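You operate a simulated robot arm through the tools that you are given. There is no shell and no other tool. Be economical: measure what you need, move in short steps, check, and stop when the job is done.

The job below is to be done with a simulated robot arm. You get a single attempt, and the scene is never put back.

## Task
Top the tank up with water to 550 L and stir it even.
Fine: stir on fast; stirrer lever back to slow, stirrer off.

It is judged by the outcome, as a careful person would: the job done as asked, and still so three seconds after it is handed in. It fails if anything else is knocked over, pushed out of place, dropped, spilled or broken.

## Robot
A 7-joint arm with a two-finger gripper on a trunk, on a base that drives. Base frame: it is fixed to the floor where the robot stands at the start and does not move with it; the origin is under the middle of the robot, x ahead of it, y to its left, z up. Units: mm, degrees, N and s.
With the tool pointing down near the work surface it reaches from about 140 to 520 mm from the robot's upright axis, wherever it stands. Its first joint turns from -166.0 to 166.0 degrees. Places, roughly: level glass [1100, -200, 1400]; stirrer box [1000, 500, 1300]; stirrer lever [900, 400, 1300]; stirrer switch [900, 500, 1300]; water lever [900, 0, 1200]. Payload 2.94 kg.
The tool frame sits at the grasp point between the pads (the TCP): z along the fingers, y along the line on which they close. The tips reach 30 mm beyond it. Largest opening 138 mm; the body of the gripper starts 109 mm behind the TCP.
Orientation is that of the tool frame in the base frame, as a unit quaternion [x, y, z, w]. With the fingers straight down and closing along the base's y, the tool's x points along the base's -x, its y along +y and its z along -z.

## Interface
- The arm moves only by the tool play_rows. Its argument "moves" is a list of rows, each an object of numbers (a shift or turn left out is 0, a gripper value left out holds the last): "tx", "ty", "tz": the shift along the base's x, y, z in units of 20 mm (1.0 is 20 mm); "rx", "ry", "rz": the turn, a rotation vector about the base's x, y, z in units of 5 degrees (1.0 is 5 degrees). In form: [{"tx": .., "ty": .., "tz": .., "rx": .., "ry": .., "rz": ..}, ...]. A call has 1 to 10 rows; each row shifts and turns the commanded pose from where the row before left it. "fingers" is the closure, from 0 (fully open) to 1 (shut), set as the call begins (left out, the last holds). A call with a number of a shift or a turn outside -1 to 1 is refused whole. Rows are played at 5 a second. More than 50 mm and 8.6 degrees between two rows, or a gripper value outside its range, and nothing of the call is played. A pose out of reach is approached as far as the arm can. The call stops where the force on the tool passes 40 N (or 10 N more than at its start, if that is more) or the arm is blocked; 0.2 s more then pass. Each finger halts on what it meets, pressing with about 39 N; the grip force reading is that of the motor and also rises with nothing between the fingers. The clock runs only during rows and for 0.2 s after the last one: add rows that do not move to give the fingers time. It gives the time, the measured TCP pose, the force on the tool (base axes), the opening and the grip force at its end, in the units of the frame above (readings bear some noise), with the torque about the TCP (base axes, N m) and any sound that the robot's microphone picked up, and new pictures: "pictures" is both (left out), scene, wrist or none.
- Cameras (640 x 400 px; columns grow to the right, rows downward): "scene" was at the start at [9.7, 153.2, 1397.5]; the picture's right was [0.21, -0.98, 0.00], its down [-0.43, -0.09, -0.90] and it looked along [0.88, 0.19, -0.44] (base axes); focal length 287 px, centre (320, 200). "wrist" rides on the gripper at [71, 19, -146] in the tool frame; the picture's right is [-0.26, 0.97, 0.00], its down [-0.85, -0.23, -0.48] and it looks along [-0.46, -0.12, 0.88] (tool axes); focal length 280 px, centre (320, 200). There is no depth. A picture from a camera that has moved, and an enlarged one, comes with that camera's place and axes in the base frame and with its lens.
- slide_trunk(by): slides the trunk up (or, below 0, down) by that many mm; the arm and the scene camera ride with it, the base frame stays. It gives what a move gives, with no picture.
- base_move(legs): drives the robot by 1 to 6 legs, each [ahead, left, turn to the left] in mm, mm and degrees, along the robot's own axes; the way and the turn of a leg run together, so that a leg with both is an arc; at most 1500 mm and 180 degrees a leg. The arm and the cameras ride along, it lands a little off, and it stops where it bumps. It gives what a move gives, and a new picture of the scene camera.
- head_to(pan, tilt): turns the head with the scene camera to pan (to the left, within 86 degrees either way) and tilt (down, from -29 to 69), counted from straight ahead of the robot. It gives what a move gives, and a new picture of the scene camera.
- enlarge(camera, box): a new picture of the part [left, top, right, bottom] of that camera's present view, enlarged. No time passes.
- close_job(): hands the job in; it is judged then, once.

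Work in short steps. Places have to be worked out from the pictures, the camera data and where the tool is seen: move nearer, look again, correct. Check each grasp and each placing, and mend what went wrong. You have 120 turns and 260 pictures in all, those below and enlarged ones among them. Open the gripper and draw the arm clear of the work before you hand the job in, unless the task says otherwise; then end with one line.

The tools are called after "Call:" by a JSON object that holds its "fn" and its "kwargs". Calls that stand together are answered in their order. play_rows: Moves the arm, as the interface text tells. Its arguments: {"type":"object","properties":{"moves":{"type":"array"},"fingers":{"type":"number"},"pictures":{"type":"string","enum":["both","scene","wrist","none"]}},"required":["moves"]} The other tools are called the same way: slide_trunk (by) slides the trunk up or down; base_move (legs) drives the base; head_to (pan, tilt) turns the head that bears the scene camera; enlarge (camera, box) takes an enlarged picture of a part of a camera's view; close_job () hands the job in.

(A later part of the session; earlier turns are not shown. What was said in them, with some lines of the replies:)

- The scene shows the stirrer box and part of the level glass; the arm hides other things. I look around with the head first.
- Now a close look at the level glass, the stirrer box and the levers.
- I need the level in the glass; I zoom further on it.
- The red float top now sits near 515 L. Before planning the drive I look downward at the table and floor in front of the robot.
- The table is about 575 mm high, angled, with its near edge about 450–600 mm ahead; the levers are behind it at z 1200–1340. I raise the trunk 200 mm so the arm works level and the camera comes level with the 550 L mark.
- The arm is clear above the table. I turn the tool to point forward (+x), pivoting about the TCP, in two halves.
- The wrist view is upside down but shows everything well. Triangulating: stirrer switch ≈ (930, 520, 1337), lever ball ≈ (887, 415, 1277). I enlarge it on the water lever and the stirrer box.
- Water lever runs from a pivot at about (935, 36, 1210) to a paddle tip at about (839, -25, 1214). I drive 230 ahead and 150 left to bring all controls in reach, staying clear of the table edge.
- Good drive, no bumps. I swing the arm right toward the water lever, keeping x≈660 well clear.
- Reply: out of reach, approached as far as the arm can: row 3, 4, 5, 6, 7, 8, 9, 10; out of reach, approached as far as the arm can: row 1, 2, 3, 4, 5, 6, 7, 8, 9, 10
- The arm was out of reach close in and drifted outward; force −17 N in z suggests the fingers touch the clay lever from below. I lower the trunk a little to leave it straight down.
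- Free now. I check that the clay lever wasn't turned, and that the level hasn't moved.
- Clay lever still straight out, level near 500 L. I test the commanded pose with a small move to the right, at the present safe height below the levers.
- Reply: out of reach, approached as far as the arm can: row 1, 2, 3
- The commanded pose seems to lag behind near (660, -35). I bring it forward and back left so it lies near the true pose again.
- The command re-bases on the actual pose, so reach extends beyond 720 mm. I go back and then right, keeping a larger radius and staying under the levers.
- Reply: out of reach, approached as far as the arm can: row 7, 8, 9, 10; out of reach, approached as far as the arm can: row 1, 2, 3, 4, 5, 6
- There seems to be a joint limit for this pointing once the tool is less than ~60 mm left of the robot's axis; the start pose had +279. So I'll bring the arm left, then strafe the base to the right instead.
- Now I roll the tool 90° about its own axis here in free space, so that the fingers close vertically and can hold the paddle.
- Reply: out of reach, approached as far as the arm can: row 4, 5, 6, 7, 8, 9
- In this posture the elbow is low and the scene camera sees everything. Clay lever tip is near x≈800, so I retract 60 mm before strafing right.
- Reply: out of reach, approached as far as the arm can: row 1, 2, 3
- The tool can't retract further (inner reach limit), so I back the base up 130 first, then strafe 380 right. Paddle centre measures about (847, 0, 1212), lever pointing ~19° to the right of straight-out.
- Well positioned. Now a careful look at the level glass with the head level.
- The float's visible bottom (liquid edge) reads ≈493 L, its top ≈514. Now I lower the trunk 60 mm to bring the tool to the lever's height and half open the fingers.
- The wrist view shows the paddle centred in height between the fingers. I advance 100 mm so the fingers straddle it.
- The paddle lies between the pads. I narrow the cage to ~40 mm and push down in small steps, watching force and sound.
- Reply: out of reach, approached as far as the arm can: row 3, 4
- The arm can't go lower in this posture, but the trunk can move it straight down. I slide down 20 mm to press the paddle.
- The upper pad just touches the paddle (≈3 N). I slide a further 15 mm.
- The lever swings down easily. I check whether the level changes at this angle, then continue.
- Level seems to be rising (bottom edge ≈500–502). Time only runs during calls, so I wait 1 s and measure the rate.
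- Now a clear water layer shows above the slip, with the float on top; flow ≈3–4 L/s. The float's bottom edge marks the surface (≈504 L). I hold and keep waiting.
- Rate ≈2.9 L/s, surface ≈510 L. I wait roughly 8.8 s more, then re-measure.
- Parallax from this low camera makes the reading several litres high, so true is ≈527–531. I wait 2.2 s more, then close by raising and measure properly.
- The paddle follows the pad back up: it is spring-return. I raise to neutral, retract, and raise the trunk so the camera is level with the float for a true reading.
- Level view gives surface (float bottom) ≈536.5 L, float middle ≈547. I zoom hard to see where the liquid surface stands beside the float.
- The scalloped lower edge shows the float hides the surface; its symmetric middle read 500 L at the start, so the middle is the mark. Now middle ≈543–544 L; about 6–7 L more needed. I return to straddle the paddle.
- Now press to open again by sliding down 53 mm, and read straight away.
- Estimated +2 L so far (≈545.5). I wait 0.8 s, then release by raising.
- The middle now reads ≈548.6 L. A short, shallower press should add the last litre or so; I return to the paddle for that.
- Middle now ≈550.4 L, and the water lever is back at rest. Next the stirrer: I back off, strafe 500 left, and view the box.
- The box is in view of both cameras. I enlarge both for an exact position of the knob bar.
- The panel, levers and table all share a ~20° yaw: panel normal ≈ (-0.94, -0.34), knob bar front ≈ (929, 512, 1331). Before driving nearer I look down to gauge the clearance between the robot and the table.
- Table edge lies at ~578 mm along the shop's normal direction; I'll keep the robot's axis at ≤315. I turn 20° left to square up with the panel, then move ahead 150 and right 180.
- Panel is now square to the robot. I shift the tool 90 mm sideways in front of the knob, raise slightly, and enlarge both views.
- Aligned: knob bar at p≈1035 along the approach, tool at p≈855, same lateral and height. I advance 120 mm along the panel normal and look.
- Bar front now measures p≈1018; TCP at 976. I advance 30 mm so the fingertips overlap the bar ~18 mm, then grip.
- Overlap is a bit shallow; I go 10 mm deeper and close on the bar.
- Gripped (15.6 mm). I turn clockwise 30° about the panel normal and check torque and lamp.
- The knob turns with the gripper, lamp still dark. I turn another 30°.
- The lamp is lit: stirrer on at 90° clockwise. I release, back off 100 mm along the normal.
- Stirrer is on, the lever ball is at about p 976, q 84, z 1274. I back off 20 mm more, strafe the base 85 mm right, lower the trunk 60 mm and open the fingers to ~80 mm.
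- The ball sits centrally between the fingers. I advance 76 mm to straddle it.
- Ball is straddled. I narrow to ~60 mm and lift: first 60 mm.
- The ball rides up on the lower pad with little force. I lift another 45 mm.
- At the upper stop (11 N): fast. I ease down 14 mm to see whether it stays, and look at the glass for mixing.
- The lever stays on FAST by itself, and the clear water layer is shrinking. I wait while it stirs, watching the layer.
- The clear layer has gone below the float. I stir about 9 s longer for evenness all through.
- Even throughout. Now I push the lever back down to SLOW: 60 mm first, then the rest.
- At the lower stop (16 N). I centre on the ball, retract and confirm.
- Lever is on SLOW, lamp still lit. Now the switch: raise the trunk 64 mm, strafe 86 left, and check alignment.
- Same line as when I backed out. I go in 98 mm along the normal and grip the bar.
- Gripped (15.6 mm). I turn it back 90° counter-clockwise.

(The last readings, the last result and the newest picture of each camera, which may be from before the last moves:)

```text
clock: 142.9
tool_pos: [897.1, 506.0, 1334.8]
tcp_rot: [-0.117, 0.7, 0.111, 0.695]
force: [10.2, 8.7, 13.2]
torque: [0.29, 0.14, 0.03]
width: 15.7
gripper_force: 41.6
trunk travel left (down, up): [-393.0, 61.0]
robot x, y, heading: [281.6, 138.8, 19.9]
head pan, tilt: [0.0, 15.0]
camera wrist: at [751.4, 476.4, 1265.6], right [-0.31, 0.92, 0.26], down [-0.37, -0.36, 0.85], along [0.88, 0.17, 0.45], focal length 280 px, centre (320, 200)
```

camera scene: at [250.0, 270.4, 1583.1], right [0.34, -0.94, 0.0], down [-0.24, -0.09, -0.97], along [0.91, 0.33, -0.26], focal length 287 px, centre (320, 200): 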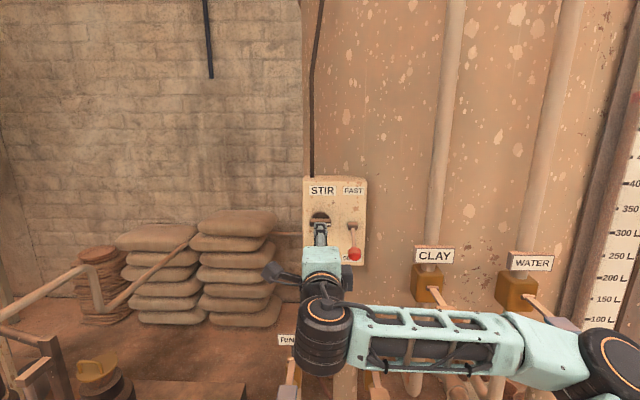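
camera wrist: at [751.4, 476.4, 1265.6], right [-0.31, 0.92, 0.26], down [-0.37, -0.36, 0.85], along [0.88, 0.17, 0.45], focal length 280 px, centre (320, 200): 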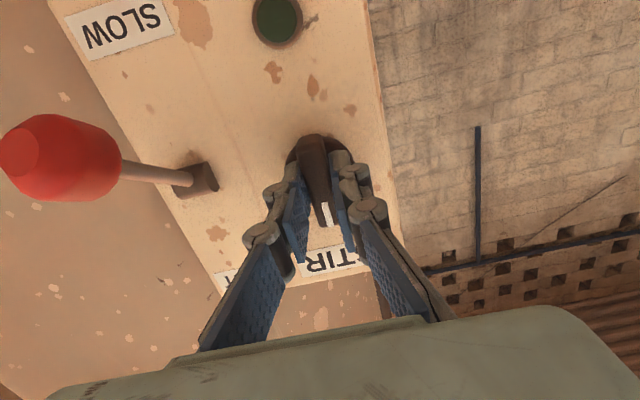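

Lamp off, bar upright as at first. I release, back out, and look over the whole scene.

Call:
{"fn": "play_rows", "kwargs": {"moves": [{}, {}, {}], "fingers": 0.65, "pictures": "none"}}

Call:
{"fn": "play_rows", "kwargs": {"moves": [{"tx": -0.94, "ty": -0.342}, {"tx": -0.94, "ty": -0.342}, {"tx": -0.94, "ty": -0.342}, {"tx": -0.94, "ty": -0.342}, {"tx": -0.94, "ty": -0.342}, {"tx": -0.94, "ty": -0.342}], "pictures": "wrist"}}

Call:
{"fn": "base_move", "kwargs": {"legs": [[-150, 0, 0]]}}

Call:
{"fn": "head_to", "kwargs": {"pan": -20, "tilt": 2}}

Call:
{"fn": "enlarge", "kwargs": {"camera": "scene", "box": [150, 180, 310, 300]}}

```text
clock: 143.7
tool_pos: [896.1, 504.7, 1336.7]
tcp_rot: [-0.117, 0.7, 0.112, 0.695]
force: [0.3, 1.0, 0.3]
torque: [0.01, -0.02, 0.01]
width: 48.1
gripper_force: 0.0
trunk travel left (down, up): [-393.0, 61.0]
robot x, y, heading: [286.5, 142.5, 20.1]
head pan, tilt: [0.0, 15.0]
```

```text
clock: 145.1
tool_pos: [782.7, 463.2, 1335.8]
tcp_rot: [-0.116, 0.7, 0.112, 0.696]
force: [-1.2, -0.1, 0.2]
torque: [0.02, 0.01, 0.0]
width: 48.5
gripper_force: 0.0
trunk travel left (down, up): [-393.0, 61.0]
robot x, y, heading: [283.4, 140.4, 20.0]
head pan, tilt: [0.0, 15.0]
camera wrist: at [637.5, 435.4, 1266.4], right [-0.31, 0.92, 0.26], down [-0.37, -0.36, 0.85], along [0.88, 0.17, 0.45], focal length 280 px, centre (320, 200)
```

wrist: 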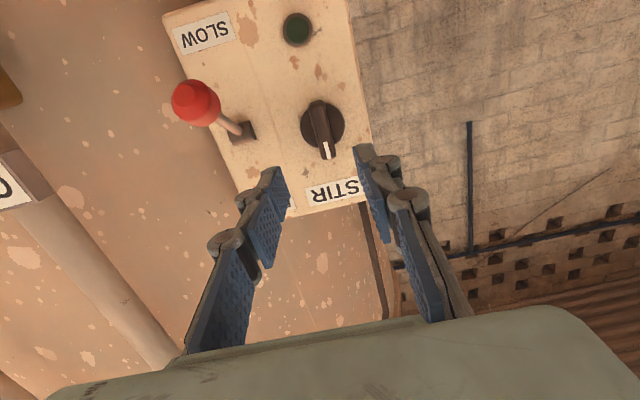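

```text
clock: 146.5
tool_pos: [641.5, 414.3, 1335.4]
tcp_rot: [-0.117, 0.7, 0.112, 0.695]
force: [-0.5, 0.7, 0.6]
torque: [-0.03, 0.01, -0.03]
width: 48.4
gripper_force: 0.1
trunk travel left (down, up): [-393.0, 61.0]
robot x, y, heading: [146.8, 88.2, 20.0]
head pan, tilt: [0.0, 15.0]
camera scene: at [109.6, 219.0, 1583.2], right [0.34, -0.94, 0.0], down [-0.24, -0.09, -0.97], along [0.91, 0.33, -0.26], focal length 287 px, centre (320, 200)
```

scene: 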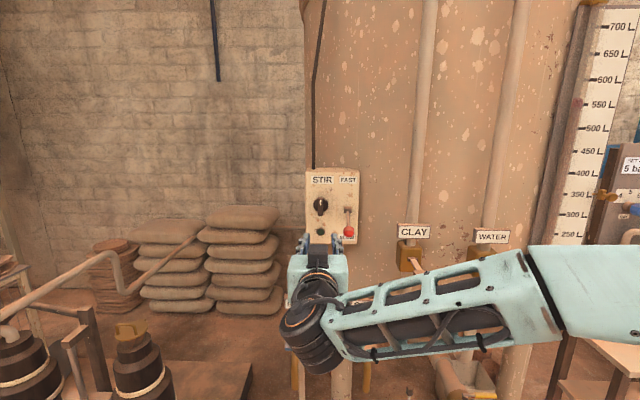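

```text
clock: 147.3
tool_pos: [641.9, 414.1, 1335.3]
tcp_rot: [-0.118, 0.7, 0.112, 0.695]
force: [-0.3, -0.2, 0.6]
torque: [-0.04, 0.02, 0.0]
width: 48.3
gripper_force: 0.1
trunk travel left (down, up): [-393.0, 61.0]
robot x, y, heading: [144.4, 88.8, 19.9]
head pan, tilt: [-20.0, 2.0]
camera scene: at [113.3, 187.4, 1604.1], right [0.0, -1.0, 0.0], down [-0.04, 0.0, -1.0], along [1.0, 0.0, -0.04], focal length 287 px, centre (320, 200)
```

scene: 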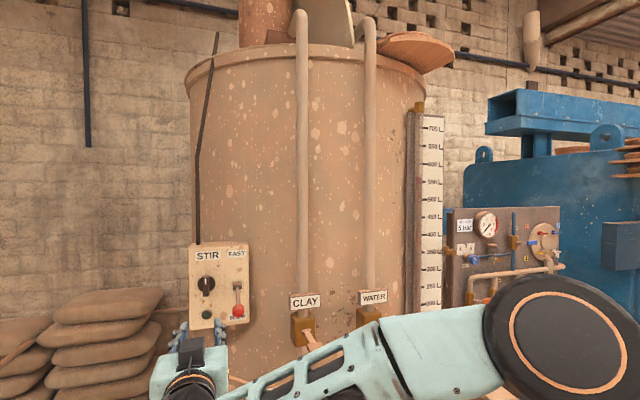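

```text
3.33 times, centred on (230, 240) of scene
camera zoom: at [113.3, 187.4, 1604.1], right [0.0, -1.0, 0.0], down [-0.04, 0.0, -1.0], along [1.0, 0.0, -0.04], focal length 956 px, centre (620, 67)
```

zoom: 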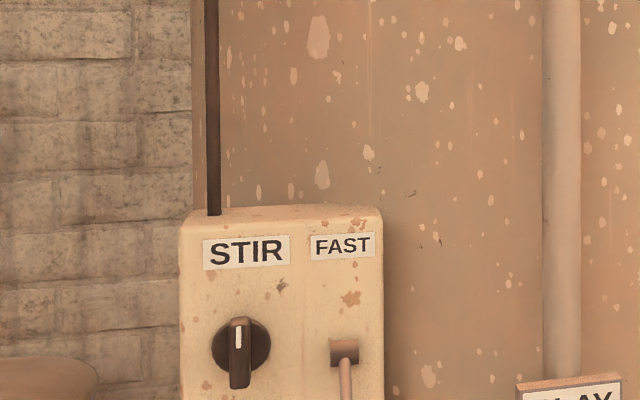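

Switch upright, lamp off, lever at SLOW. A last look at the final level, with the gripper opened.

Call:
{"fn": "play_rows", "kwargs": {"moves": [{}, {}, {}, {}, {}], "fingers": 0, "pictures": "none"}}

Call:
{"fn": "enlarge", "kwargs": {"camera": "scene", "box": [400, 170, 448, 225]}}

```text
clock: 148.5
tool_pos: [641.6, 413.8, 1335.8]
tcp_rot: [-0.117, 0.701, 0.111, 0.695]
force: [0.2, -0.1, 0.2]
torque: [0.0, 0.02, 0.04]
width: 138.0
gripper_force: 0.1
trunk travel left (down, up): [-393.0, 61.0]
robot x, y, heading: [142.8, 89.7, 20.0]
head pan, tilt: [-20.0, 2.0]
```

```text
7.27 times, centred on (424, 198) of scene
camera zoom: at [113.3, 187.3, 1604.1], right [0.0, -1.0, 0.0], down [-0.03, 0.0, -1.0], along [1.0, 0.0, -0.03], focal length 2085 px, centre (-436, 218)
```

zoom: 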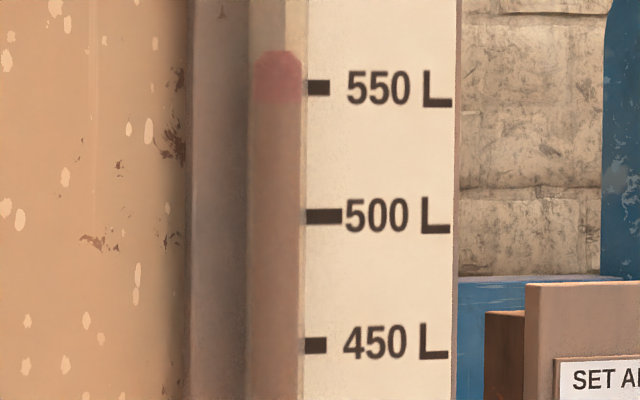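

The glass shows an even column with the float's middle at 550 L, and all levers are at rest. I hand the job in.

Call:
{"fn": "close_job", "kwargs": {}}

```text
The job is handed in.
```

I topped the tank up to about 550 L and stirred it on fast until the clear water layer in the level glass was gone. I then set the stirrer lever back to slow and switched the stirrer off; its lamp is out. The 550 L reading is taken at the middle of the red float. Early on, the fingers pressed the clay lever from below at about 17 N; it looked unmoved, and the level showed no change.
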